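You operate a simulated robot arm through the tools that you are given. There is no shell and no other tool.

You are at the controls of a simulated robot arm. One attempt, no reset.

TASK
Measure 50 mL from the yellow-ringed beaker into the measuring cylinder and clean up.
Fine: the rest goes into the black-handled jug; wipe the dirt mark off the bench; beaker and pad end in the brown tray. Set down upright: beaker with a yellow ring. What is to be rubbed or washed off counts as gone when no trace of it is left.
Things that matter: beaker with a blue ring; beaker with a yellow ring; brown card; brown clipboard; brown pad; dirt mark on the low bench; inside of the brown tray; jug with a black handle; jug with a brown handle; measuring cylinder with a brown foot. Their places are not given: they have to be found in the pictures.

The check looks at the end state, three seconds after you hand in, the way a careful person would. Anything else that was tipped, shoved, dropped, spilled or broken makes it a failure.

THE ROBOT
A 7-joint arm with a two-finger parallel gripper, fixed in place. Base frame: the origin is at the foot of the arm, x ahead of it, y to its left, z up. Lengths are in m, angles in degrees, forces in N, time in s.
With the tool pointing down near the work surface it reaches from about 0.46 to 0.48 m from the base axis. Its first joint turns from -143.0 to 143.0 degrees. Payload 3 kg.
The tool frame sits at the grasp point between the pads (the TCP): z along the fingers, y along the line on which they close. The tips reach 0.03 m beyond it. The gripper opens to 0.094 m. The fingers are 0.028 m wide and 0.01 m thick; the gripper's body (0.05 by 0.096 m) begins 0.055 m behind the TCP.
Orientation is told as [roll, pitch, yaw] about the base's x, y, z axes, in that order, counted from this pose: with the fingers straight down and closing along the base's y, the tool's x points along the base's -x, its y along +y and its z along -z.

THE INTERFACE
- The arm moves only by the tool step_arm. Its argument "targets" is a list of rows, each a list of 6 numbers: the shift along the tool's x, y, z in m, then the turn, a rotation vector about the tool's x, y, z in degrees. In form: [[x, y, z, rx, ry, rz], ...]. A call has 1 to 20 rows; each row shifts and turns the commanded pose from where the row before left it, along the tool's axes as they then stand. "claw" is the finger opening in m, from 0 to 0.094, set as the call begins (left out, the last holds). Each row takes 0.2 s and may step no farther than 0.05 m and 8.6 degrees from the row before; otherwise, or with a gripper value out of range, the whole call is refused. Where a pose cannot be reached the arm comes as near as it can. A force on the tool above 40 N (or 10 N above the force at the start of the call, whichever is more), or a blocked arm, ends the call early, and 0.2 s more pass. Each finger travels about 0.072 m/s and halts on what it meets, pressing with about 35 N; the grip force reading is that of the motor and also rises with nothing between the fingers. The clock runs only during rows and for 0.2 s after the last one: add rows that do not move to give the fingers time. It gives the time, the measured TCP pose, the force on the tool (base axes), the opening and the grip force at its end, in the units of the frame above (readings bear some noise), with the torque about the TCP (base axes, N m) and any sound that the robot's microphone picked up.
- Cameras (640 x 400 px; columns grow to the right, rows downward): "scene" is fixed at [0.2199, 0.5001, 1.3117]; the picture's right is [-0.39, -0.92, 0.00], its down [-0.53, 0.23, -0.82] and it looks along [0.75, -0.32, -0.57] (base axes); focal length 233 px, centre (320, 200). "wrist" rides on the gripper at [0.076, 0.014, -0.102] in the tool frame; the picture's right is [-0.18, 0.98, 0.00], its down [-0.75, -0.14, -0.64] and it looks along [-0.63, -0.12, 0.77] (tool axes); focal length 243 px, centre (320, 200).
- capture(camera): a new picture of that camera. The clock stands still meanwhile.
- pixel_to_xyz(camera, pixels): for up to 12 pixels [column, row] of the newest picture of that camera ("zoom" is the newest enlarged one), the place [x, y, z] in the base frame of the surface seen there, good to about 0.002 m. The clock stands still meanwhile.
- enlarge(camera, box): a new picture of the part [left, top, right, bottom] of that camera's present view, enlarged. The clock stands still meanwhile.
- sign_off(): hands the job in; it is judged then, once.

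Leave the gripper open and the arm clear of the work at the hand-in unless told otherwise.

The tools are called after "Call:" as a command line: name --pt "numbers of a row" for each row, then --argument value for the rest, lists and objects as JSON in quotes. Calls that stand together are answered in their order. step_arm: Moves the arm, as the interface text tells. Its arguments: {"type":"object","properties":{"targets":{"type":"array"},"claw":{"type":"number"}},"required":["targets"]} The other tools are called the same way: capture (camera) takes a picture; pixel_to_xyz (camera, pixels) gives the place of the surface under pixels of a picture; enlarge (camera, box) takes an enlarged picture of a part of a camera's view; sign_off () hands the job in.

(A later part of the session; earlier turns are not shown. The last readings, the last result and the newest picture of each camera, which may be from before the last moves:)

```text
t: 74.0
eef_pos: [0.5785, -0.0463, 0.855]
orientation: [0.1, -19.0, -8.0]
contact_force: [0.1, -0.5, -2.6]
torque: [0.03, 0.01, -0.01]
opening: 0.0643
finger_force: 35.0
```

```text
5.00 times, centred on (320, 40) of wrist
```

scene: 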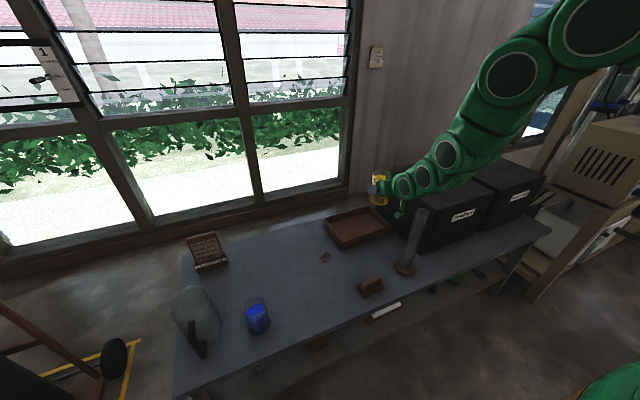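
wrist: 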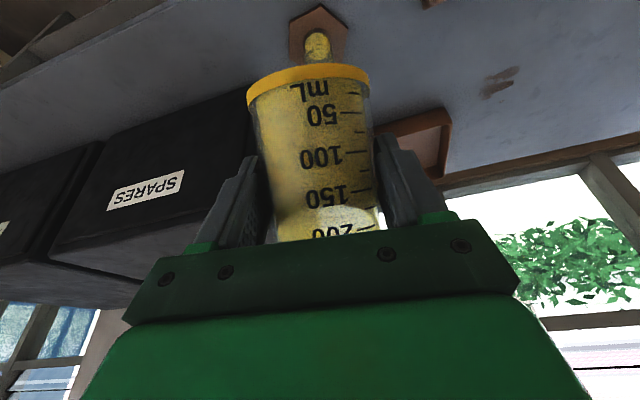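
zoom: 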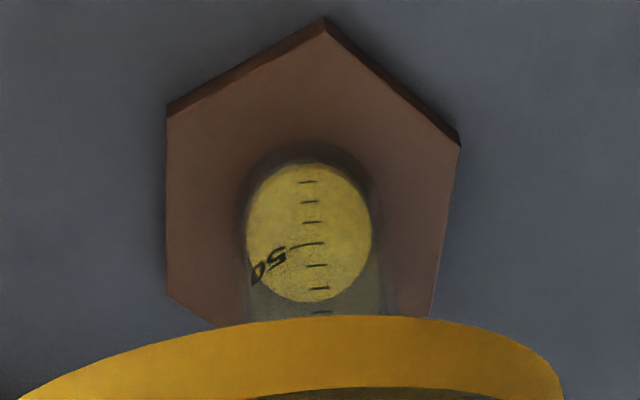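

The stream lands in the cylinder, with its surface at z≈0.5737 (about 4 mL), and I see no spill. I'll calibrate by querying the 10 mL tick marks on the cylinder's scale in a fresh zoom.

Call:
step_arm --pt "0 0 0 0 0 0" --pt "0 0 0 0 0 0" --pt "0 0 0 0 0 0"

Call:
enlarge --camera "scene" --box '[395, 230, 430, 275]'

Call:
pixel_to_xyz --camera "zoom" --pixels '[[230, 290], [250, 300], [265, 285], [235, 265], [245, 310], [310, 235], [315, 233], [305, 237], [355, 132], [350, 134], [360, 130], [250, 285]]'

```text
t: 74.8
eef_pos: [0.5786, -0.0441, 0.8538]
orientation: [0.2, -19.2, -8.0]
contact_force: [-0.2, 0.8, -2.8]
torque: [0.01, 0.01, -0.01]
opening: 0.0641
finger_force: 35.4
```

```text
8.89 times, centred on (412, 252) of scene
```

zoom: 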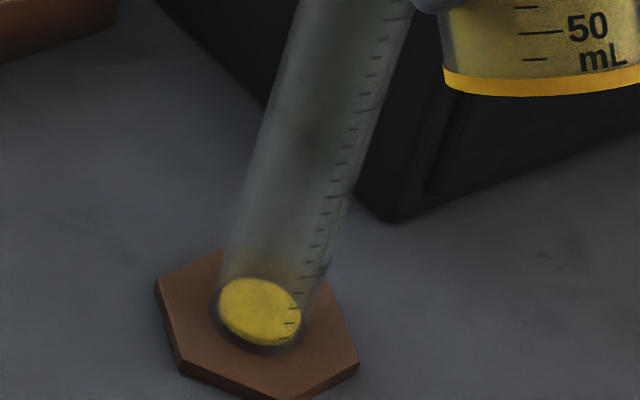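

```text
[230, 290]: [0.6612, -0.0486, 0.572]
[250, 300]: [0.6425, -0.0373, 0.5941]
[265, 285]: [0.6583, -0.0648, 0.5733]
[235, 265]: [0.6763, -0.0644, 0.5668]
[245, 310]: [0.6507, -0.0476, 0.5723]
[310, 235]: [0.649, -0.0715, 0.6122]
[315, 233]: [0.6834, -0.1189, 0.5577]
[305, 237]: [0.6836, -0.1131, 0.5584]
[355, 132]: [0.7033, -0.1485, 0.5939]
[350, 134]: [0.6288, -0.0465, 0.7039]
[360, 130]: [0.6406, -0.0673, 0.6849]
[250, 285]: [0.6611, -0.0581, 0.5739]
```

The level is stable at about 0.573, so flow has stopped at this tilt. To calibrate against the printed scale, I'll zoom the wrist view on the cylinder bottom, where the ticks and "50" label show.

Call:
enlarge --camera "wrist" --box '[298, 20, 342, 68]'

Call:
pixel_to_xyz --camera "zoom" --pixels '[[300, 120], [300, 155], [310, 190], [300, 230], [315, 270], [325, 310], [260, 260], [250, 265], [310, 225], [330, 350], [300, 200], [280, 290]]'

```text
8.33 times, centred on (320, 44) of wrist
```

zoom: 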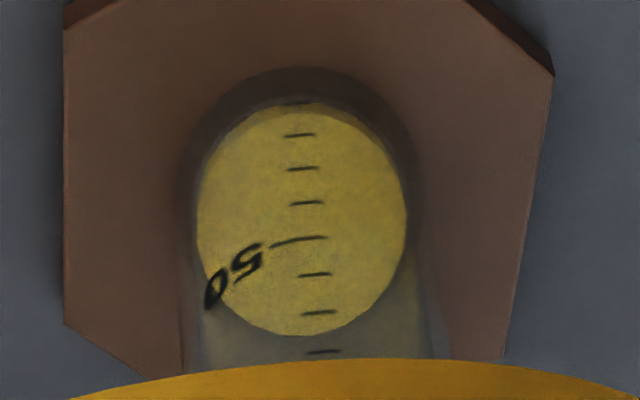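

```text
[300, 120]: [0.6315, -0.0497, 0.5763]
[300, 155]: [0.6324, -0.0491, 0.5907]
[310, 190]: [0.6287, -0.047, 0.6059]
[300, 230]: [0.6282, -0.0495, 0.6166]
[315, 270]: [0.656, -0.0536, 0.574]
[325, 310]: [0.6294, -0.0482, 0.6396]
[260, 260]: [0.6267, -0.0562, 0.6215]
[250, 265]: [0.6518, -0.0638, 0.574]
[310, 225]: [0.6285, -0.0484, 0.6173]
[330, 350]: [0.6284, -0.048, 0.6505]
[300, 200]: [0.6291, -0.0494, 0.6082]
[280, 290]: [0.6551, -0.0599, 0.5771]
```

Calibration: tick spacing gives about 0.99 mm per mL and the floor is at z≈0.569. So 50 mL corresponds to z≈0.618, and there is about 4–5 mL in now. I'll continue tilting slowly, 0.5° per row with the lip fixed, to 44° (expecting about 25 mL).

Call:
step_arm --pt "0 0 -0.00056 0 0.5 0" --pt "0 0 -0.00056 0 0.5 0" --pt "0 0 -0.00056 0 0.5 0" --pt "0 0 -0.00056 0 0.5 0" --pt "0 0 -0.00056 0 0.5 0" --pt "0 0 -0.00056 0 0.5 0" --pt "0 0 -0.00056 0 0.5 0" --pt "0 0 -0.00056 0 0.5 0" --pt "0 0 0 0 0 0" --pt "0 0 0 0 0 0" --pt "0 0 0 0 0 0"

Call:
enlarge --camera "wrist" --box '[290, 0, 350, 68]'

Call:
enlarge --camera "scene" --box '[390, 190, 450, 275]'

```text
t: 77.2
eef_pos: [0.5772, -0.0435, 0.8596]
orientation: [0.0, -15.1, -7.9]
contact_force: [0.0, -0.6, -2.6]
torque: [0.01, -0.01, 0.02]
opening: 0.064
finger_force: 34.8
```

```text
5.88 times, centred on (320, 34) of wrist
```

zoom: 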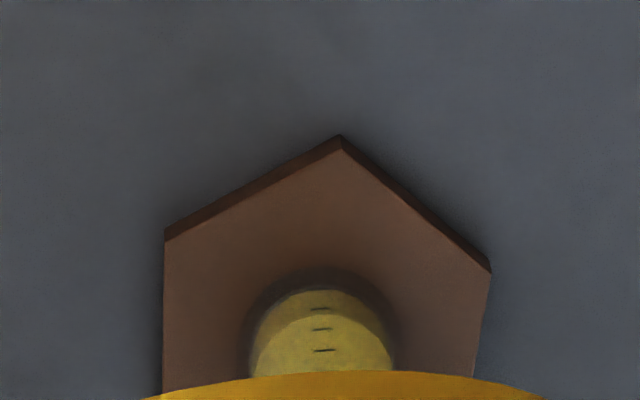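

```text
4.71 times, centred on (420, 232) of scene
```

zoom: 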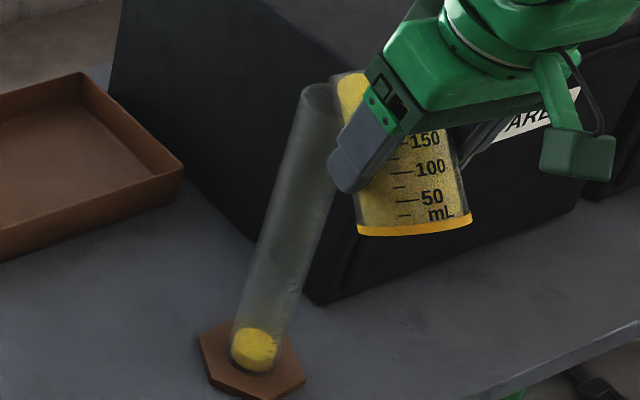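

Tilt 40°, and the level is rising inside the cylinder. Measuring the surface height.

Call:
enlarge --camera "scene" --box '[395, 235, 430, 275]'

Call:
pixel_to_xyz --camera "zoom" --pixels '[[235, 230], [245, 240], [255, 235], [265, 230], [250, 250], [270, 245], [240, 220], [260, 220], [280, 240], [225, 240], [250, 225], [275, 235]]'

```text
10.00 times, centred on (412, 255) of scene
```

zoom: 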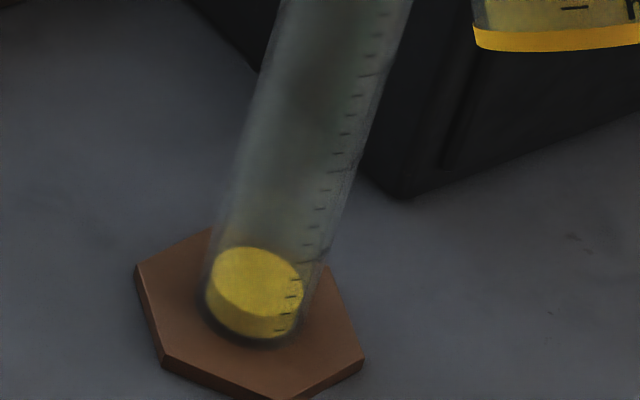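

```text
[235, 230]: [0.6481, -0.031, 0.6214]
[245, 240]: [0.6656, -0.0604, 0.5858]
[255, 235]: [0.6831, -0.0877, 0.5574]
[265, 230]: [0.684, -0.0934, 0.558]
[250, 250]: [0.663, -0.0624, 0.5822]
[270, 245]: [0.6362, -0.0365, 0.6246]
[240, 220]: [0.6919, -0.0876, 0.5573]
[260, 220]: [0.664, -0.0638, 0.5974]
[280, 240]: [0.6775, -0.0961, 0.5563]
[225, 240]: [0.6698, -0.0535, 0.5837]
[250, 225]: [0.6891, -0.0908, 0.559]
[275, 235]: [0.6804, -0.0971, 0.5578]
```

The disc is centred at zoom (258,280), so I'll query points on it.

Call:
pixel_to_xyz --camera "zoom" --pixels '[[240, 270], [250, 275], [260, 280], [270, 285], [245, 285], [255, 265], [265, 270], [275, 275], [230, 275], [260, 295], [280, 290], [250, 290]]'

```text
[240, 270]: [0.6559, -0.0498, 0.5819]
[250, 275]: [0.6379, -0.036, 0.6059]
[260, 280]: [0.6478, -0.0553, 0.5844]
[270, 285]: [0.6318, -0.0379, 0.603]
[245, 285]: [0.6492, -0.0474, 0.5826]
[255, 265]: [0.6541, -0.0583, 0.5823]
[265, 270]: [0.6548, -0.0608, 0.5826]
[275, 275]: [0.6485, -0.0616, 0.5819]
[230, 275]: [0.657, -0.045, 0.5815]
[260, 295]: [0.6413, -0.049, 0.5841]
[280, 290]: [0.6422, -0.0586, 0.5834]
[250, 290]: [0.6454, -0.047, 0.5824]
```

The level averages 0.5827, about 14 mL, matching the prediction. Continuing slowly from 40° to 46°, expecting about 31 mL.

Call:
step_arm --pt "-4e-05 0 -0.00056 0 0.5 0" --pt "-4e-05 0 -0.00056 0 0.5 0" --pt "-4e-05 0 -0.00056 0 0.5 0" --pt "-4e-05 0 -0.00056 0 0.5 0" --pt "-5e-05 0 -0.00056 0 0.5 0" --pt "-5e-05 0 -0.00056 0 0.5 0" --pt "-5e-05 0 -0.00056 0 0.5 0" --pt "-5e-05 0 -0.00056 0 0.5 0" --pt "-6e-05 0 -0.00056 0 0.5 0" --pt "-6e-05 0 -0.00056 0 0.5 0" --pt "-6e-05 0 -0.00056 0 0.5 0" --pt "-6e-05 0 -0.00056 0 0.5 0" --pt "0 0 0 0 0 0" --pt "0 0 0 0 0 0" --pt "0 0 0 0 0 0"

Call:
enlarge --camera "scene" --box '[390, 190, 450, 275]'

Call:
enlarge --camera "scene" --box '[395, 235, 430, 275]'

Call:
pixel_to_xyz --camera "zoom" --pixels '[[245, 235], [255, 240], [265, 245], [275, 250], [250, 250], [260, 255], [270, 260], [280, 255], [285, 245], [260, 235], [270, 235], [240, 245]]'

```text
t: 80.4
eef_pos: [0.5765, -0.0436, 0.8671]
orientation: [0.1, -9.1, -8.0]
contact_force: [-0.4, 0.6, -2.9]
torque: [-0.02, -0.03, -0.04]
opening: 0.0644
finger_force: 35.4
```

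```text
4.71 times, centred on (420, 232) of scene
```

zoom: 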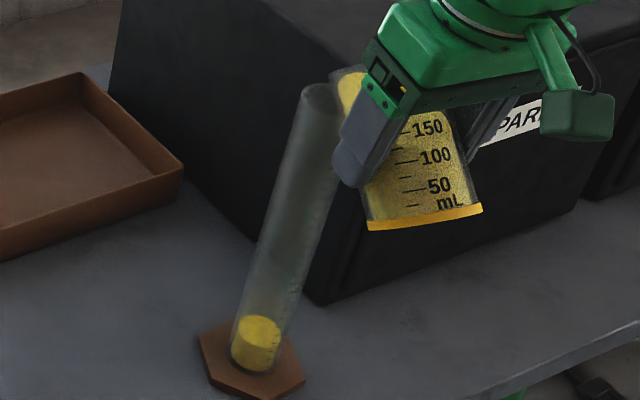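

```text
10.00 times, centred on (412, 255) of scene
```

zoom: 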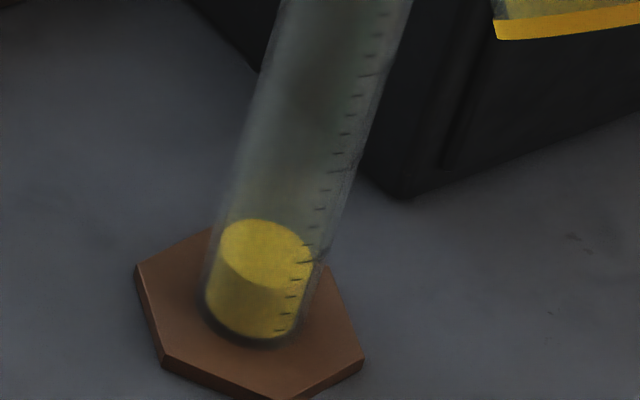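

```text
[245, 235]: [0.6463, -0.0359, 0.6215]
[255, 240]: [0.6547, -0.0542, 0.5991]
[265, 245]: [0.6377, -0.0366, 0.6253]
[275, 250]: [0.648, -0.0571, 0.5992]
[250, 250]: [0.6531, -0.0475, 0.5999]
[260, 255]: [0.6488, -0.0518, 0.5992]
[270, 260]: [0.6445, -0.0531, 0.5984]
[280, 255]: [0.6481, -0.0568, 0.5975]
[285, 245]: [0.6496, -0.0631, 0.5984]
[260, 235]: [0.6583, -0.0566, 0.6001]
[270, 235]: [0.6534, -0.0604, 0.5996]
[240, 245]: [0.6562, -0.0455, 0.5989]
```

The level averages 0.5990, about 30 mL by my calibration. I'll cross-check against the printed ticks with a tighter zoom before the last part.

Call:
enlarge --camera "scene" --box '[400, 246, 424, 266]'

Call:
enlarge --camera "wrist" --box '[290, 0, 360, 68]'

```text
16.00 times, centred on (412, 256) of scene
```

zoom: 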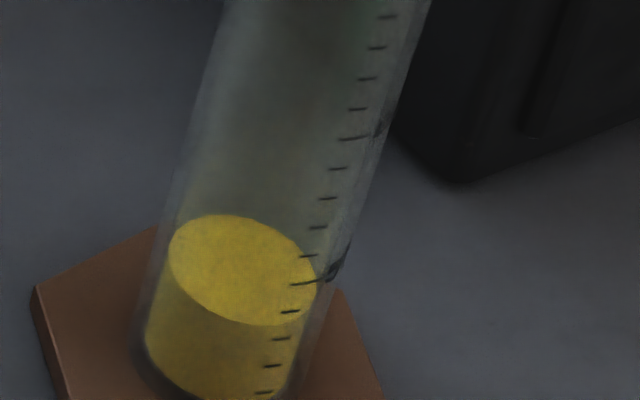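

```text
5.88 times, centred on (325, 34) of wrist
```

zoom: 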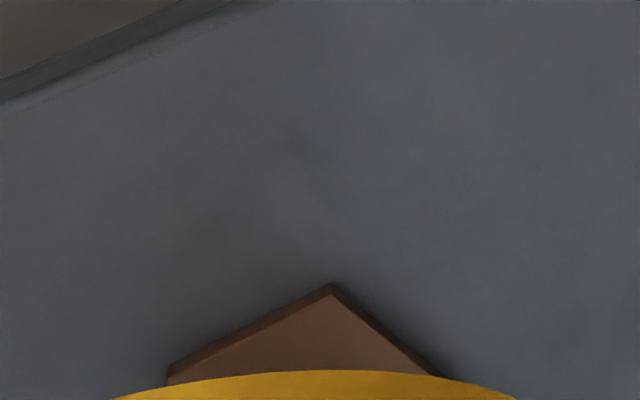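

The ticks in this zoom: 50 mL at (305,282), 40 at (290,312), 30 at (281,338), and the liquid edge at about (287,323), which fits about 31 mL after parallax. I'll query the tick marks' z to refine the scale.

Call:
enlarge --camera "scene" --box '[400, 246, 424, 266]'

Call:
pixel_to_xyz --camera "zoom" --pixels '[[298, 283], [305, 282], [312, 281], [308, 256], [318, 227], [327, 198], [337, 168], [348, 139], [355, 138], [290, 312], [281, 338], [271, 366]]'

Call:
pixel_to_xyz --camera "zoom" --pixels '[[220, 250], [230, 260], [240, 270], [250, 280], [260, 270], [250, 255], [235, 240], [210, 240], [265, 290], [240, 290], [225, 275], [280, 280]]'

```text
16.00 times, centred on (412, 256) of scene
```

zoom: 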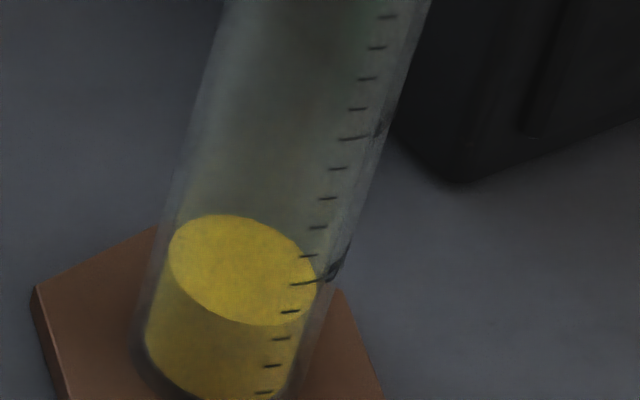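

```text
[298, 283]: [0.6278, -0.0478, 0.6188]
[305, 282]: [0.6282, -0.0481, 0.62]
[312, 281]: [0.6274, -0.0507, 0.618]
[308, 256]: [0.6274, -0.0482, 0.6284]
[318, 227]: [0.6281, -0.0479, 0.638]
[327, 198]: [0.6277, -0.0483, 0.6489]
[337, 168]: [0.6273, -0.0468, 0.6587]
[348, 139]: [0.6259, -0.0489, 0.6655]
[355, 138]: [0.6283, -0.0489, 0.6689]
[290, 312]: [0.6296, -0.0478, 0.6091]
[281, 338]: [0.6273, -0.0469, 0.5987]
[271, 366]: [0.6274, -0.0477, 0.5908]
```

```text
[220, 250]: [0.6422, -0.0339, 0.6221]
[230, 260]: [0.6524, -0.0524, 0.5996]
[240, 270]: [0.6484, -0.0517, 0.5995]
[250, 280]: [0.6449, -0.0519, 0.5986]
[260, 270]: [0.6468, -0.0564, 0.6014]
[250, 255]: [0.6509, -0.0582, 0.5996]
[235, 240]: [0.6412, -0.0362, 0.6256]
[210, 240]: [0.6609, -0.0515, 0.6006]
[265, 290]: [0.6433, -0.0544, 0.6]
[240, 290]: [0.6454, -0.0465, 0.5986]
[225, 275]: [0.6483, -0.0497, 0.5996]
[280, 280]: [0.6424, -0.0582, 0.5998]
```

The scale is now well calibrated: 50 mL is z≈0.6190 at 0.98 mm/mL, and the current level 0.5997 is about 30.3 mL. I'll tilt 4.5° more, slowly, expecting about 45 mL.

Call:
step_arm --pt "-7e-05 0 -0.00056 0 0.5 0" --pt "-7e-05 0 -0.00056 0 0.5 0" --pt "-7e-05 0 -0.00056 0 0.5 0" --pt "-7e-05 0 -0.00056 0 0.5 0" --pt "-7e-05 0 -0.00056 0 0.5 0" --pt "-7e-05 0 -0.00056 0 0.5 0" --pt "-7e-05 0 -0.00056 0 0.5 0" --pt "-7e-05 0 -0.00056 0 0.5 0" --pt "-7e-05 0 -0.00056 0 0.5 0" --pt "0 0 0 0 0 0" --pt "0 0 0 0 0 0" --pt "0 0 0 0 0 0" --pt "0 0 0 0 0 0"

Call:
enlarge --camera "scene" --box '[400, 240, 424, 262]'

Call:
pixel_to_xyz --camera "zoom" --pixels '[[230, 250], [240, 260], [250, 270], [260, 280], [270, 270], [260, 255], [245, 245], [225, 265], [275, 285], [250, 290], [235, 275], [285, 280]]'

```text
t: 83.2
eef_pos: [0.5761, -0.0452, 0.8718]
orientation: [0.0, -4.5, -7.9]
contact_force: [0.4, 0.3, -2.2]
torque: [0.0, -0.04, 0.02]
opening: 0.064
finger_force: 35.5
```

```text
16.00 times, centred on (412, 251) of scene
```

zoom: 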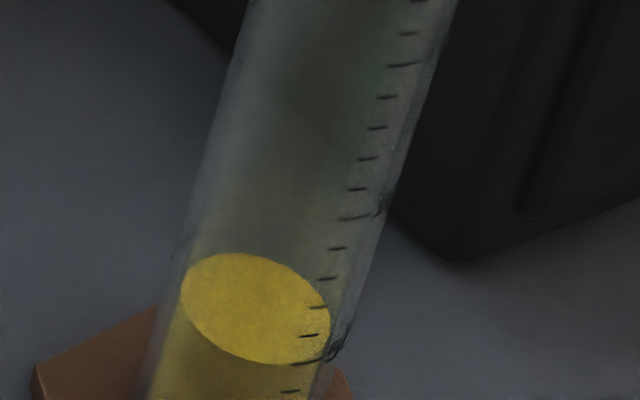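

```text
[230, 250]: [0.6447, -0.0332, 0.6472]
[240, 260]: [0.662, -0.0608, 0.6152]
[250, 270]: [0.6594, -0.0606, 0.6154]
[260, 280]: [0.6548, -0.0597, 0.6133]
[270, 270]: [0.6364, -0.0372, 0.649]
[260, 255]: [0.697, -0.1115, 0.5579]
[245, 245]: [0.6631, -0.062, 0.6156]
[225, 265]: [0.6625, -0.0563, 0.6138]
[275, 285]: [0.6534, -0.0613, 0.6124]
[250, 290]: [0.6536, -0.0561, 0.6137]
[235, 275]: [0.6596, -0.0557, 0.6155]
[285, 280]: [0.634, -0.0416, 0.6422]
```

The disc is now centred at (255,308). Querying more points on it for a good average.

Call:
pixel_to_xyz --camera "zoom" --pixels '[[225, 290], [240, 300], [255, 308], [270, 316], [285, 325], [240, 320], [225, 305], [260, 330], [275, 300], [290, 310], [250, 285], [210, 290]]'

Call:
pixel_to_xyz --camera "zoom" --pixels '[[230, 280], [245, 310], [258, 300], [265, 325], [280, 330], [235, 310], [220, 310], [270, 335], [285, 305], [300, 325], [260, 290], [215, 275]]'

```text
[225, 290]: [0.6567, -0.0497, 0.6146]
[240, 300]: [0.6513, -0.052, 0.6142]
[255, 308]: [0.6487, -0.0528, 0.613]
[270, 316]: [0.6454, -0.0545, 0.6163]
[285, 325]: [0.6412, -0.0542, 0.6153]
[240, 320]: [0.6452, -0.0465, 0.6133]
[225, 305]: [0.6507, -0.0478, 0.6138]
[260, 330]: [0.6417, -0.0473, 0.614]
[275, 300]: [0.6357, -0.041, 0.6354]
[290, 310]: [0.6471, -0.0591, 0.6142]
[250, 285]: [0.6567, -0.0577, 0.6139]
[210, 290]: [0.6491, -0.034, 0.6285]
```

```text
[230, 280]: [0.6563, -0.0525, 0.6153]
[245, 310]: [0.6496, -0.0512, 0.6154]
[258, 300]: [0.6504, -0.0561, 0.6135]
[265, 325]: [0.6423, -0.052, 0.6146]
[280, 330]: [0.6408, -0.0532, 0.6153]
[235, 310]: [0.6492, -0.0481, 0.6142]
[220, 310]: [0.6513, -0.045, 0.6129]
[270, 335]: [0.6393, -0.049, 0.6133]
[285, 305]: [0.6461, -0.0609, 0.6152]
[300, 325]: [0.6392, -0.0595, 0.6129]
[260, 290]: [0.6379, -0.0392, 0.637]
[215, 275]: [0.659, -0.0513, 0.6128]
```

The average is 0.6142, which gives 45.1 mL, as predicted. I need about 4.9 mL more, which is about 1.3° of tilt. I'll add 1.2° in small steps and wait.

Call:
step_arm --pt "-5e-05 0 -0.00034 0 0.3 0" --pt "-5e-05 0 -0.00034 0 0.3 0" --pt "-5e-05 0 -0.00034 0 0.3 0" --pt "-5e-05 0 -0.00034 0 0.3 0" --pt "0 0 0 0 0 0" --pt "0 0 0 0 0 0" --pt "0 0 0 0 0 0" --pt "0 0 0 0 0 0" --pt "0 0 0 0 0 0" --pt "0 0 0 0 0 0"

Call:
enlarge --camera "scene" --box '[400, 240, 424, 262]'

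Call:
pixel_to_xyz --camera "zoom" --pixels '[[225, 280], [240, 290], [255, 298], [270, 306], [285, 315], [240, 310], [225, 295], [260, 320], [275, 290], [290, 300], [250, 275], [215, 280]]'

Call:
pixel_to_xyz --camera "zoom" --pixels '[[230, 270], [245, 300], [258, 290], [265, 315], [280, 320], [235, 300], [220, 300], [270, 325], [285, 295], [300, 315], [260, 280], [225, 265]]'

```text
t: 85.4
eef_pos: [0.5777, -0.0457, 0.8723]
orientation: [0.1, -3.4, -8.0]
contact_force: [0.0, -0.3, -1.2]
torque: [-0.01, -0.02, -0.01]
opening: 0.0641
finger_force: 35.0
```

```text
16.00 times, centred on (412, 251) of scene
```

zoom: 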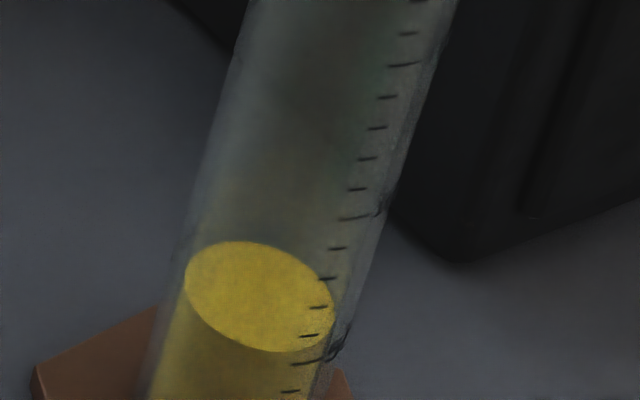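

```text
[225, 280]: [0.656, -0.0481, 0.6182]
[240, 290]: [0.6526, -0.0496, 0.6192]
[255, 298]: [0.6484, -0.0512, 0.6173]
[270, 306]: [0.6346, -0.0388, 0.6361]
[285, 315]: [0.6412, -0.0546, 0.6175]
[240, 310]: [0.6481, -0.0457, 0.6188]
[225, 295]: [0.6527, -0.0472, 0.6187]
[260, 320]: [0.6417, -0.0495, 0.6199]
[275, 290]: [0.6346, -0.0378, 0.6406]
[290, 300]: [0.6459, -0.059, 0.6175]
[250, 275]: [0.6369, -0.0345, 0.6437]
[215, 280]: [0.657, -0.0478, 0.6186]
```

```text
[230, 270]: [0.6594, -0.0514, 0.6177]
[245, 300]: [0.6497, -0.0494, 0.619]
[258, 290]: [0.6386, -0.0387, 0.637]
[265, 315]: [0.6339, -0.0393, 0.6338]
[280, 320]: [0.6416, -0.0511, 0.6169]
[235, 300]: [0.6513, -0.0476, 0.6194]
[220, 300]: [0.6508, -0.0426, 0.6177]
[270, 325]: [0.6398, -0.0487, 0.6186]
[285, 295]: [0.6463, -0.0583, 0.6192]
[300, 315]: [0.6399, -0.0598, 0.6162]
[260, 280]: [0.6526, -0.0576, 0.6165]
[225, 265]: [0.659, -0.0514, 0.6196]
```

The average is 0.6182, about 49.2 mL. I'll re-measure the tick marks once more in this view to tighten the 50 mL reference before deciding.

Call:
pixel_to_xyz --camera "zoom" --pixels '[[298, 363], [305, 361], [312, 360], [318, 358], [303, 336], [311, 335], [312, 307], [320, 307], [322, 279], [331, 278], [333, 249], [341, 248]]'

Call:
pixel_to_xyz --camera "zoom" --pixels '[[345, 218], [352, 217], [360, 216], [353, 190], [360, 189], [362, 159], [370, 158], [372, 129], [380, 128], [383, 98], [392, 97], [286, 392]]'

```text
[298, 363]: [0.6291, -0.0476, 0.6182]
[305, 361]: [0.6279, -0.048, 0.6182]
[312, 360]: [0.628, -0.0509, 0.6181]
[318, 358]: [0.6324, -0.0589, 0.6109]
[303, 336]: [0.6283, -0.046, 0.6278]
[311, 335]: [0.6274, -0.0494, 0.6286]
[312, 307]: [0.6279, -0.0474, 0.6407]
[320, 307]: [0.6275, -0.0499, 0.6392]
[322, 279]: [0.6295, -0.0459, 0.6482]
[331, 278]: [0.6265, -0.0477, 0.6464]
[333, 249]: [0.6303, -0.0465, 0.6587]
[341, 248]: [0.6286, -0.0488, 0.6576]
```

```text
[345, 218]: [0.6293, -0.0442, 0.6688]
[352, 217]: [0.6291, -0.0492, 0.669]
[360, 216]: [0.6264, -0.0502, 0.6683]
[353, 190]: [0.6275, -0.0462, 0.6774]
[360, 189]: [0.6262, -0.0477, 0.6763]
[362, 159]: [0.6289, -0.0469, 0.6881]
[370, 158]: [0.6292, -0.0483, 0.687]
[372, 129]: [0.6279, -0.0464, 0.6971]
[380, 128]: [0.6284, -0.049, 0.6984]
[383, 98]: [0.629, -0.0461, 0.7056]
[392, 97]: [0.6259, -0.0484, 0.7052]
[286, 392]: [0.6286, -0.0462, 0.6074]
```

A fit of all ticks gives 50 mL = z 0.6189, so the level is about 49.3 mL. I'll add a tiny 0.15°, wait, then tilt back about 20° with the lip still over the mouth.

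Call:
step_arm --pt "0 0 -0.00017 0 0.15 0" --pt "0 0 0 0 0 0" --pt "0 0 0 0 0 0" --pt "0 0 0 0 0 0" --pt "0.00014 0 0.0011 0 -1.0 0" --pt "0.0003 0 0.0022 0 -2.0 0" --pt "0.0003 0 0.0022 0 -2.0 0" --pt "0.0003 0 0.0022 0 -2.0 0" --pt "0.0003 0 0.0022 0 -2.0 0" --pt "0.0002 0 0.0022 0 -2.0 0" --pt "0.0001 0 0.0022 0 -2.0 0" --pt "0.0001 0 0.0022 0 -2.0 0" --pt "0 0 0.0022 0 -2.0 0" --pt "0 0 0.0022 0 -2.0 0" --pt "0 0 0 0 0 0" --pt "0 0 0 0 0 0"

Call:
enlarge --camera "scene" --box '[390, 180, 450, 275]'

Call:
enlarge --camera "scene" --box '[400, 240, 424, 262]'

Call:
pixel_to_xyz --camera "zoom" --pixels '[[225, 280], [240, 290], [255, 298], [250, 310], [285, 315], [240, 310], [225, 295], [260, 320], [290, 310], [290, 300], [230, 305], [215, 280]]'

```text
t: 88.8
eef_pos: [0.5799, -0.0448, 0.8537]
orientation: [0.0, -22.2, -8.1]
contact_force: [0.4, 0.4, -2.7]
torque: [0.03, 0.02, -0.02]
opening: 0.0645
finger_force: 35.1
```

```text
4.21 times, centred on (420, 228) of scene
```

zoom: 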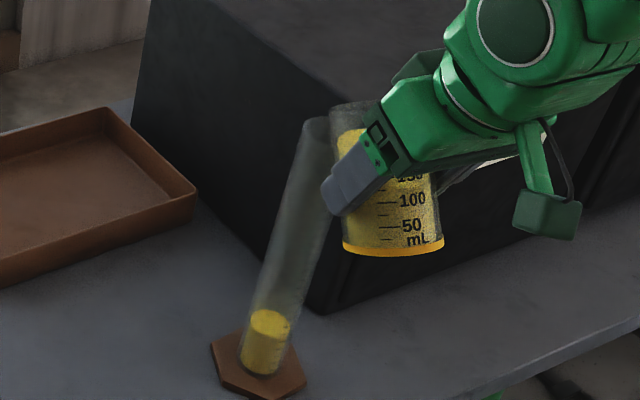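

```text
16.00 times, centred on (412, 251) of scene
```

zoom: 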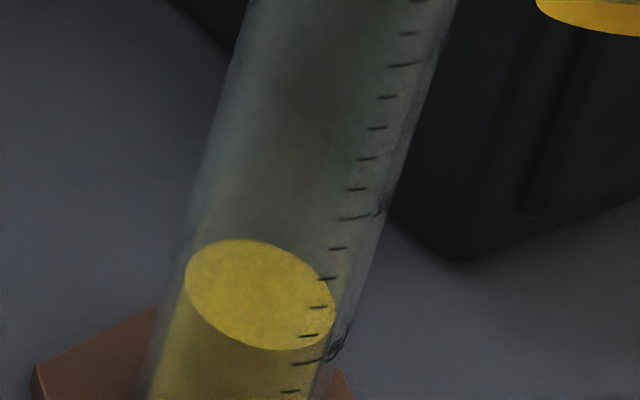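

```text
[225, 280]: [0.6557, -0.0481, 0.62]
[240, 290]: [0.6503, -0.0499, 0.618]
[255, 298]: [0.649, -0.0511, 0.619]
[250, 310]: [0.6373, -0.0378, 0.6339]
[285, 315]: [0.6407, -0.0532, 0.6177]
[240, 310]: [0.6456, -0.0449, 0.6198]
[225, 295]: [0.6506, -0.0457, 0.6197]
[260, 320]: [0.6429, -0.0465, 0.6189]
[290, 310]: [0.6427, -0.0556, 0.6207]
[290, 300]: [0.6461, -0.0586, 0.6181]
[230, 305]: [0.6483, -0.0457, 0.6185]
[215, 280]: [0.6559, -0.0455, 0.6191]
```

The cylinder reads about 50 mL (mean z 0.6190). Now I'll raise the beaker straight up 0.1 m, then tilt it back upright while moving outward.

Call:
step_arm --pt "-0.0037 0 -0.0093 0 0 0" --pt "-0.0075 0 -0.0185 0 0 0" --pt "-0.0075 0 -0.0185 0 0 0" --pt "-0.0075 0 -0.0185 0 0 0" --pt "-0.0075 0 -0.0185 0 0 0" --pt "-0.0037 0 -0.0093 0 0 0" --pt "-0.0139 0 0.0056 0 -4.1 0" --pt "-0.0135 0 0.0066 0 -4.1 0" --pt "-0.013 0 0.0075 0 -4.1 0" --pt "-0.0124 0 0.0084 0 -4.1 0" --pt "-0.0118 0 0.0092 0 -4.1 0" --pt "-0.0111 0 0.01 0 -4.1 0" --pt "-0.0102 0 0.011 0 -4.1 0" --pt "-0.0094 0 0.0117 0 -4.1 0" --pt "0 0 0 0 0 0" --pt "0 0 0 0 0 0"

Call:
capture --camera "scene"

Call:
capture --camera "wrist"

```text
t: 92.2
eef_pos: [0.6976, -0.0623, 0.9526]
orientation: [0.3, -55.1, -8.1]
contact_force: [0.5, 0.8, -2.8]
torque: [-0.01, 0.02, 0.0]
opening: 0.0643
finger_force: 34.7
```

```text
taken
```

scene: 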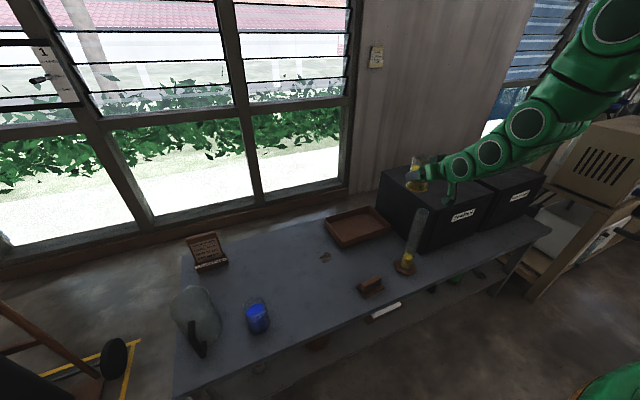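

```text
taken
```

wrist: 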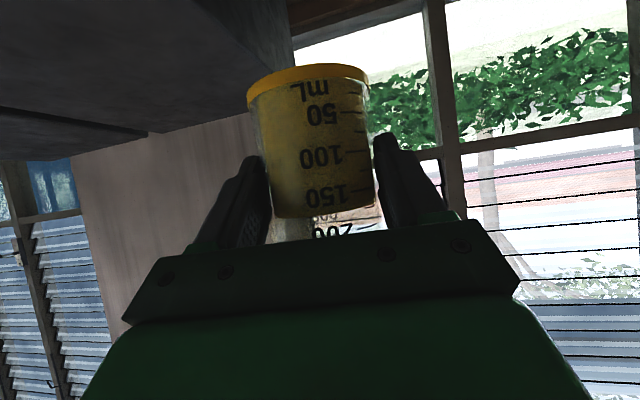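

The beaker is upright with about 185 mL left. Now a gentle swing of about +45° around the base toward the jug, staying at z≈0.95.

Call:
step_arm --pt "0.0005 0.0152 -0.0006 -1.024 0 -0.717" --pt "0.0009 0.0305 -0.0013 -2.048 0 -1.434" --pt "0.0009 0.0305 -0.0013 -2.048 0 -1.434" --pt "0.0009 0.0305 -0.0013 -2.048 0 -1.434" --pt "0.0009 0.0305 -0.0013 -2.048 0 -1.434" --pt "0.0009 0.0305 -0.0013 -2.048 0 -1.434" --pt "0.0009 0.0305 -0.0013 -2.048 0 -1.434" --pt "0.0009 0.0305 -0.0013 -2.048 0 -1.434" --pt "0.0009 0.0305 -0.0013 -2.048 0 -1.434" --pt "0.0009 0.0305 -0.0013 -2.048 0 -1.434" --pt "0.0009 0.0305 -0.0013 -2.048 0 -1.434" --pt "0.0009 0.0305 -0.0013 -2.048 0 -1.434" --pt "0.0009 0.0305 -0.0013 -2.048 0 -1.434" --pt "0.0009 0.0305 -0.0013 -2.048 0 -1.434" --pt "0.0009 0.0305 -0.0013 -2.048 0 -1.434" --pt "0.0009 0.0305 -0.0013 -2.048 0 -1.434" --pt "0.0009 0.0305 -0.0013 -2.048 0 -1.434" --pt "0.0005 0.0152 -0.0006 -1.024 0 -0.717" --pt "0 0 0 0 0 0" --pt "0 0 0 0 0 0"

Call:
capture --camera "scene"

```text
t: 96.4
eef_pos: [0.5672, 0.4291, 0.9554]
orientation: [0.2, -55.1, 34.3]
contact_force: [-0.1, -0.6, -3.2]
torque: [0.02, -0.01, 0.03]
opening: 0.0642
finger_force: 35.2
```

```text
taken
```

scene: 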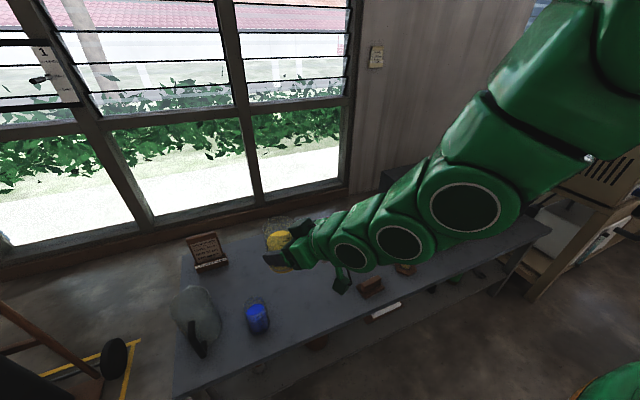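

At (0.567, 0.429, 0.955), upright. I'll yaw to 46° and move out to the jug pour position (0.738, 0.633, 0.90), right of and above the jug mouth.

Call:
step_arm --pt "0 0 0 -3.195 0 -2.237" --pt "0 0 0 -3.195 0 -2.237" --pt "0 0 0 -3.195 0 -2.237" --pt "-0.0045 0.0008 0.0104 0 0 0" --pt "-0.0089 0.0016 0.02075 0 0 0" --pt "-0.0089 0.0016 0.02075 0 0 0" --pt "-0.0089 0.0016 0.02075 0 0 0" --pt "-0.0089 0.0016 0.02075 0 0 0" --pt "-0.0089 0.0016 0.02075 0 0 0" --pt "-0.0089 0.0016 0.02075 0 0 0" --pt "-0.0089 0.0016 0.02075 0 0 0" --pt "-0.0089 0.0016 0.02075 0 0 0" --pt "-0.0089 0.0016 0.02075 0 0 0" --pt "-0.0089 0.0016 0.02075 0 0 0" --pt "-0.0089 0.0016 0.02075 0 0 0" --pt "-0.0045 0.0008 0.0104 0 0 0" --pt "0 0 0 0 0 0" --pt "0 0 0 0 0 0"

Call:
capture --camera "scene"

Call:
capture --camera "wrist"

```text
t: 100.2
eef_pos: [0.7371, 0.635, 0.899]
orientation: [0.1, -55.1, 46.1]
contact_force: [1.4, 0.6, -2.2]
torque: [-0.04, -0.01, -0.01]
opening: 0.0645
finger_force: 34.6
```

```text
taken
```

scene: 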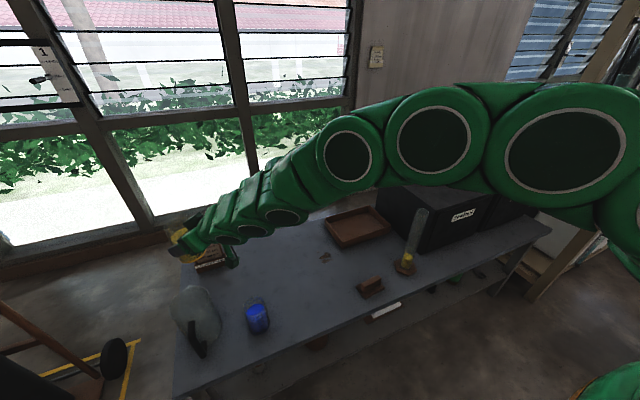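

```text
taken
```

wrist: 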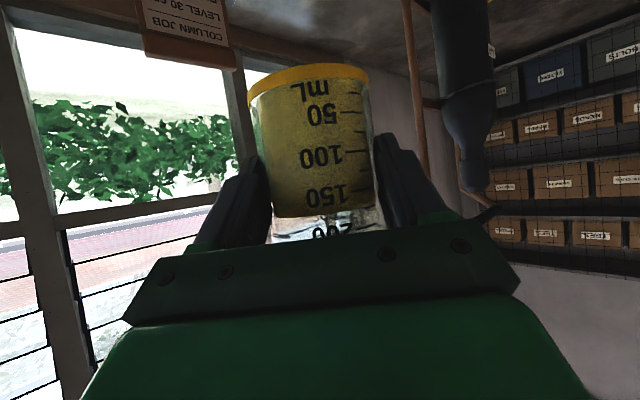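

In position at (0.737, 0.635, 0.899). Rolling the beaker to the left by 40°. Flow should begin only around 52°.

Call:
step_arm --pt "0 0 0 1.147 0 -1.638" --pt "0 0 0 2.294 0 -3.277" --pt "0 0 0 2.294 0 -3.277" --pt "0 0 0 2.294 0 -3.277" --pt "0 0 0 2.294 0 -3.277" --pt "0 0 0 2.294 0 -3.277" --pt "0 0 0 2.294 0 -3.277" --pt "0 0 0 2.294 0 -3.277" --pt "0 0 0 2.294 0 -3.277" --pt "0 0 0 2.294 0 -3.277" --pt "0 0 0 1.147 0 -1.638" --pt "0 0 0 0 0 0" --pt "0 0 0 0 0 0"

Call:
enlarge --camera "scene" --box '[150, 200, 290, 370]'

Call:
capture --camera "wrist"

```text
t: 103.2
eef_pos: [0.8034, 0.561, 0.9057]
orientation: [-55.9, -38.7, 82.6]
contact_force: [-0.1, 0.4, -3.1]
torque: [0.0, 0.0, 0.0]
opening: 0.0644
finger_force: 35.2
out of reach, approached as far as the arm can: row 2
stopped in row 13: the arm was blocked; the commanded pose is now the measured one
```

```text
2.35 times, centred on (220, 285) of scene
```

zoom: 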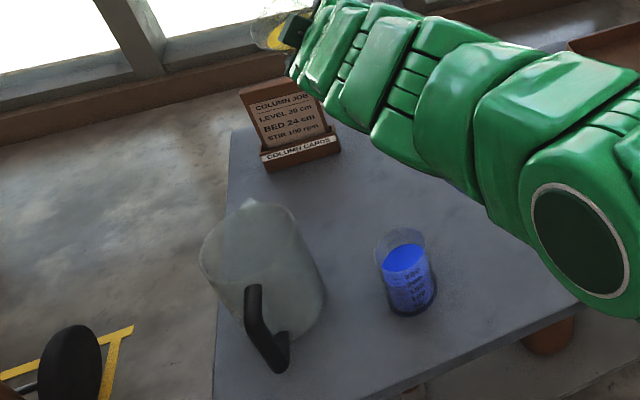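

```text
taken
```

wrist: 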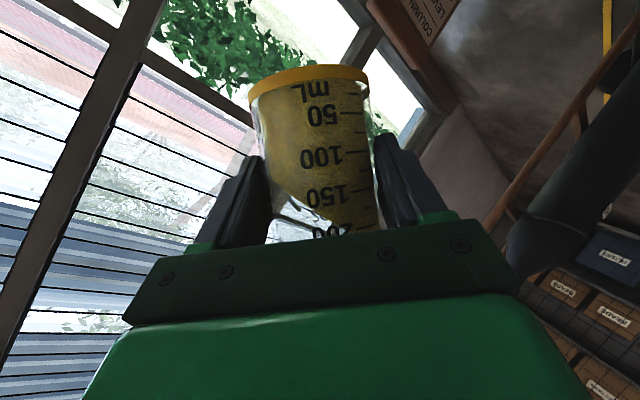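

The arm drifted to (0.803, 0.561, 0.906) and reported being blocked. The tilt is 40° as commanded, so nothing should have spilled. I'll look at the whole scene before doing anything else.

Call:
capture --camera "scene"

Call:
enlarge --camera "wrist" --box '[230, 50, 400, 260]'

```text
taken
```

scene: 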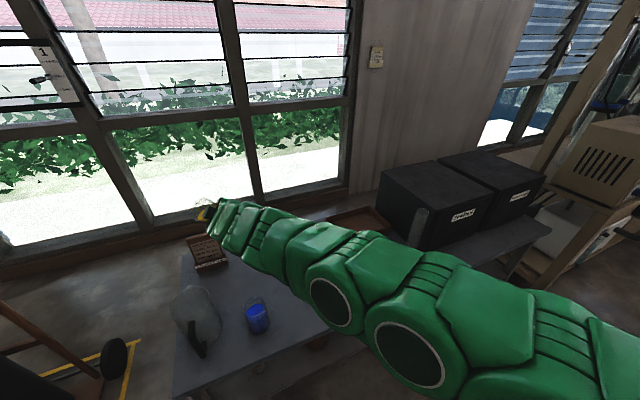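

```text
1.90 times, centred on (315, 155) of wrist
```

zoom: 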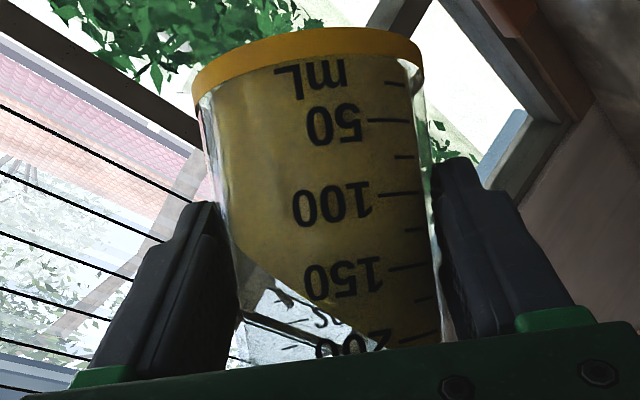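

The arm's elbow has swung to a different configuration. I'll check how close its links are to the cylinder and other objects.

Call:
pixel_to_xyz --camera "scene" --pixels '[[240, 240], [275, 255], [330, 300], [345, 260], [405, 355], [400, 270], [440, 290], [480, 310], [540, 340], [440, 265], [320, 245], [600, 360]]'

Call:
enlarge --camera "scene" --box '[370, 190, 500, 290]'

```text
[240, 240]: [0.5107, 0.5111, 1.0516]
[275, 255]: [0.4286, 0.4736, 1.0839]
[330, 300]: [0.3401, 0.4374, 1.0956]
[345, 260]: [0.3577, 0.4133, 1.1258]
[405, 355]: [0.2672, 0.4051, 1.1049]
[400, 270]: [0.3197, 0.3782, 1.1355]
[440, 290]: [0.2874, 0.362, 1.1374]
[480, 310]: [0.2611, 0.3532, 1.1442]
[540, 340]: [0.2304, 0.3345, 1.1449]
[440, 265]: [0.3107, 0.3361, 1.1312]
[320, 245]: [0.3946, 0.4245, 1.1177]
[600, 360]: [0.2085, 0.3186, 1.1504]
```

```text
4.00 times, centred on (435, 240) of scene
```

zoom: 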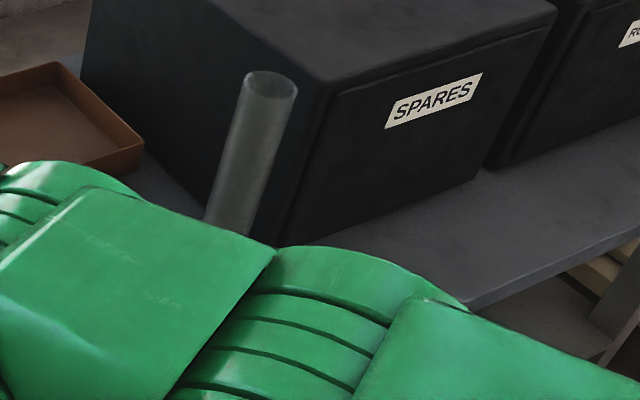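

The arm links are high (z≈1.1), the cylinder is still upright, and nothing is touched. The beaker is tilted 40° with the jug straight along the tilt direction, 0.165 m away. I'll try small moves toward the pour point and slightly lower, two rows first.

Call:
step_arm --pt "-0.0022 0.0108 -0.0015 0 0 0" --pt "-0.0043 0.0217 -0.003 0 0 0" --pt "0 0 0 0 0 0"

Call:
capture --camera "scene"

```text
t: 104.2
eef_pos: [0.8064, 0.5561, 0.8893]
orientation: [-55.8, -38.7, 80.4]
contact_force: [0.4, 0.2, -2.0]
torque: [-0.04, 0.05, -0.04]
opening: 0.0643
finger_force: 34.9
stopped in row 3: the arm was blocked; the commanded pose is now the measured one
```

```text
taken
```

scene: 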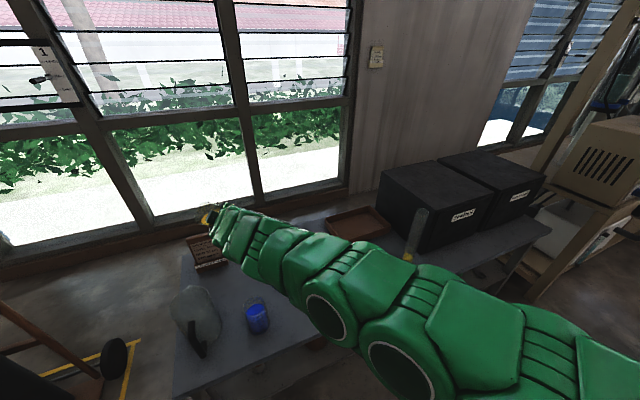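

It moved lower but slightly away from the target and reported blocked again. I'll inspect the arm and gripper more closely to find the cause.

Call:
enlarge --camera "scene" --box '[170, 180, 330, 300]'

Call:
capture --camera "wrist"

Call:
enlarge --camera "scene" --box '[280, 200, 640, 400]'

```text
3.33 times, centred on (250, 240) of scene
```

zoom: 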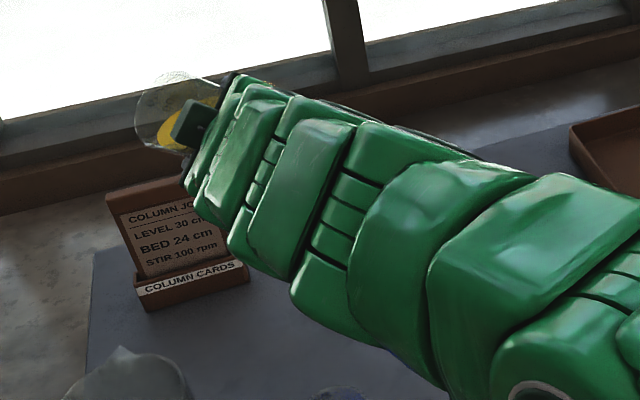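

```text
taken
```

wrist: 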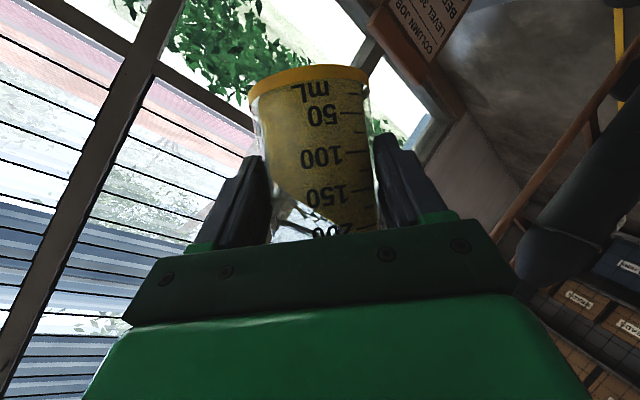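

```text
1.78 times, centred on (460, 300) of scene
```

zoom: 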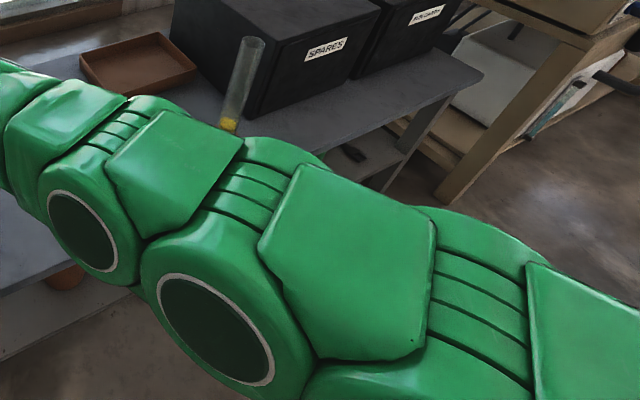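

Nothing is touching; it looks like a joint-limit or configuration issue at this stretched pose. I'll gently roll back toward upright, 12°, and see if it follows.

Call:
step_arm --pt "0 0 0 -1.147 0 1.638" --pt "0 0 0 -2.294 0 3.277" --pt "0 0 0 -2.294 0 3.277" --pt "0 0 0 -1.147 0 1.638" --pt "0 0 0 0 0 0"

```text
t: 105.4
eef_pos: [0.8016, 0.5632, 0.8901]
orientation: [-43.0, -46.2, 72.3]
contact_force: [0.1, 0.6, -3.2]
torque: [-0.03, 0.06, 0.01]
opening: 0.0644
finger_force: 35.2
```

It followed without blocking. Rolling back the remaining 28° to upright, gently.

Call:
step_arm --pt "0 0 0 -1.147 0 1.638" --pt "0 0 0 -2.294 0 3.277" --pt "0 0 0 -2.294 0 3.277" --pt "0 0 0 -2.294 0 3.277" --pt "0 0 0 -2.294 0 3.277" --pt "0 0 0 -2.294 0 3.277" --pt "0 0 0 -2.294 0 3.277" --pt "0 0 0 -1.147 0 1.638" --pt "0 0 0 0 0 0" --pt "0 0 0 0 0 0"

Call:
capture --camera "scene"

```text
t: 107.6
eef_pos: [0.8013, 0.5632, 0.8903]
orientation: [-0.3, -54.9, 38.6]
contact_force: [0.0, 0.3, -2.0]
torque: [0.02, 0.01, 0.01]
opening: 0.0642
finger_force: 34.8
```

```text
taken
```

scene: 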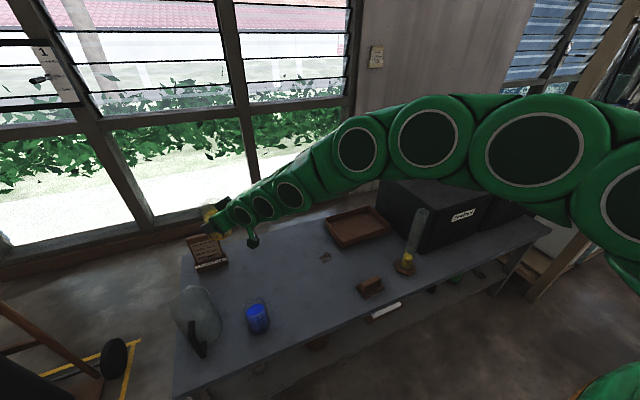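

Upright again at (0.801, 0.563, 0.890). The rehearsed spot at z≈0.852 worked without clipping, so I'll pull inward, lower to 0.852, yaw to 48°, and move out to that exact spot.

Call:
step_arm --pt "0.0084 0 -0.0064 0 0 0" --pt "0.0167 0 -0.0127 0 0 0" --pt "0.0167 0 -0.0127 0 0 0" --pt "0.0167 0 -0.0127 0 0 0" --pt "0.0167 0 -0.0127 0 0 0" --pt "0.0167 0 -0.0127 0 0 0" --pt "0.0084 0 -0.0064 0 0 0" --pt "0 0 0 -2.567 0 -1.797" --pt "0 0 0 -2.567 0 -1.797" --pt "0 0 0 -2.567 0 -1.797" --pt "0 0 0 0 0 0"

```text
t: 110.0
eef_pos: [0.74, 0.5354, 0.8635]
orientation: [2.6, -54.2, 47.7]
contact_force: [-0.4, -0.4, -2.2]
torque: [-0.01, 0.04, -0.01]
opening: 0.0644
finger_force: 35.0
out of reach, approached as far as the arm can: row 4, 5, 6, 7
```

Some rows were clipped again, so the arm's configuration has a joint near its limit. I'll rise back to z≈0.95 and pull inward to a comfortable posture first.

Call:
step_arm --pt "-0.0123 0 -0.0086 0 0 0" --pt "-0.0164 0 -0.0115 0 0 0" --pt "-0.0164 0 -0.0115 0 0 0" --pt "-0.0164 0 -0.0115 0 0 0" --pt "-0.0123 0 -0.0086 0 0 0" --pt "0 0 0 0 0 0"

Call:
capture --camera "scene"

```text
t: 111.4
eef_pos: [0.7429, 0.5352, 0.9534]
orientation: [2.6, -54.1, 47.6]
contact_force: [0.3, -0.5, -1.8]
torque: [-0.06, 0.03, -0.04]
opening: 0.0643
finger_force: 35.2
```

```text
taken
```

scene: 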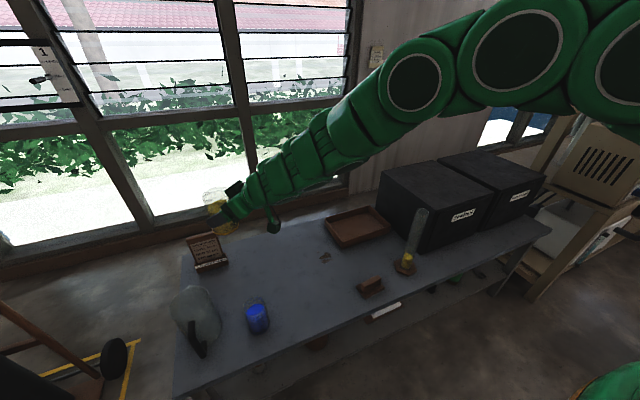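

Now pulling inward radially about 0.2 m at this height.

Call:
step_arm --pt "0.0062 0.0023 -0.0089 0 0 0" --pt "0.0125 0.0046 -0.0178 0 0 0" --pt "0.0125 0.0046 -0.0178 0 0 0" --pt "0.0125 0.0046 -0.0178 0 0 0" --pt "0.0125 0.0046 -0.0178 0 0 0" --pt "0.0125 0.0046 -0.0178 0 0 0" --pt "0.0062 0.0023 -0.0089 0 0 0" --pt "0 0 0 0 0 0"

```text
t: 113.2
eef_pos: [0.6372, 0.453, 0.9575]
orientation: [2.6, -54.2, 47.7]
contact_force: [-0.6, 0.3, -2.1]
torque: [-0.04, 0.0, 0.02]
opening: 0.0643
finger_force: 34.3
```

Good, no clipping. I'll move sideways toward azimuth 45° at (0.60, 0.60, 0.957), correcting the small 2.6° roll.

Call:
step_arm --pt "-0.003 0.0079 0.0043 1.3 -0.4 0" --pt "-0.006 0.0158 0.0086 1.3 -0.4 0" --pt "-0.006 0.0158 0.0086 0 0 0" --pt "-0.006 0.0158 0.0086 0 0 0" --pt "-0.006 0.0158 0.0086 0 0 0" --pt "-0.006 0.0158 0.0086 0 0 0" --pt "-0.006 0.0158 0.0086 0 0 0" --pt "-0.006 0.0158 0.0086 0 0 0" --pt "-0.003 0.0079 0.0043 0 0 0" --pt "0 0 0 0 0 0"

```text
t: 115.4
eef_pos: [0.5989, 0.5989, 0.9568]
orientation: [0.2, -54.9, 47.6]
contact_force: [0.8, 0.8, -1.7]
torque: [-0.01, 0.01, 0.01]
opening: 0.0641
finger_force: 34.9
```

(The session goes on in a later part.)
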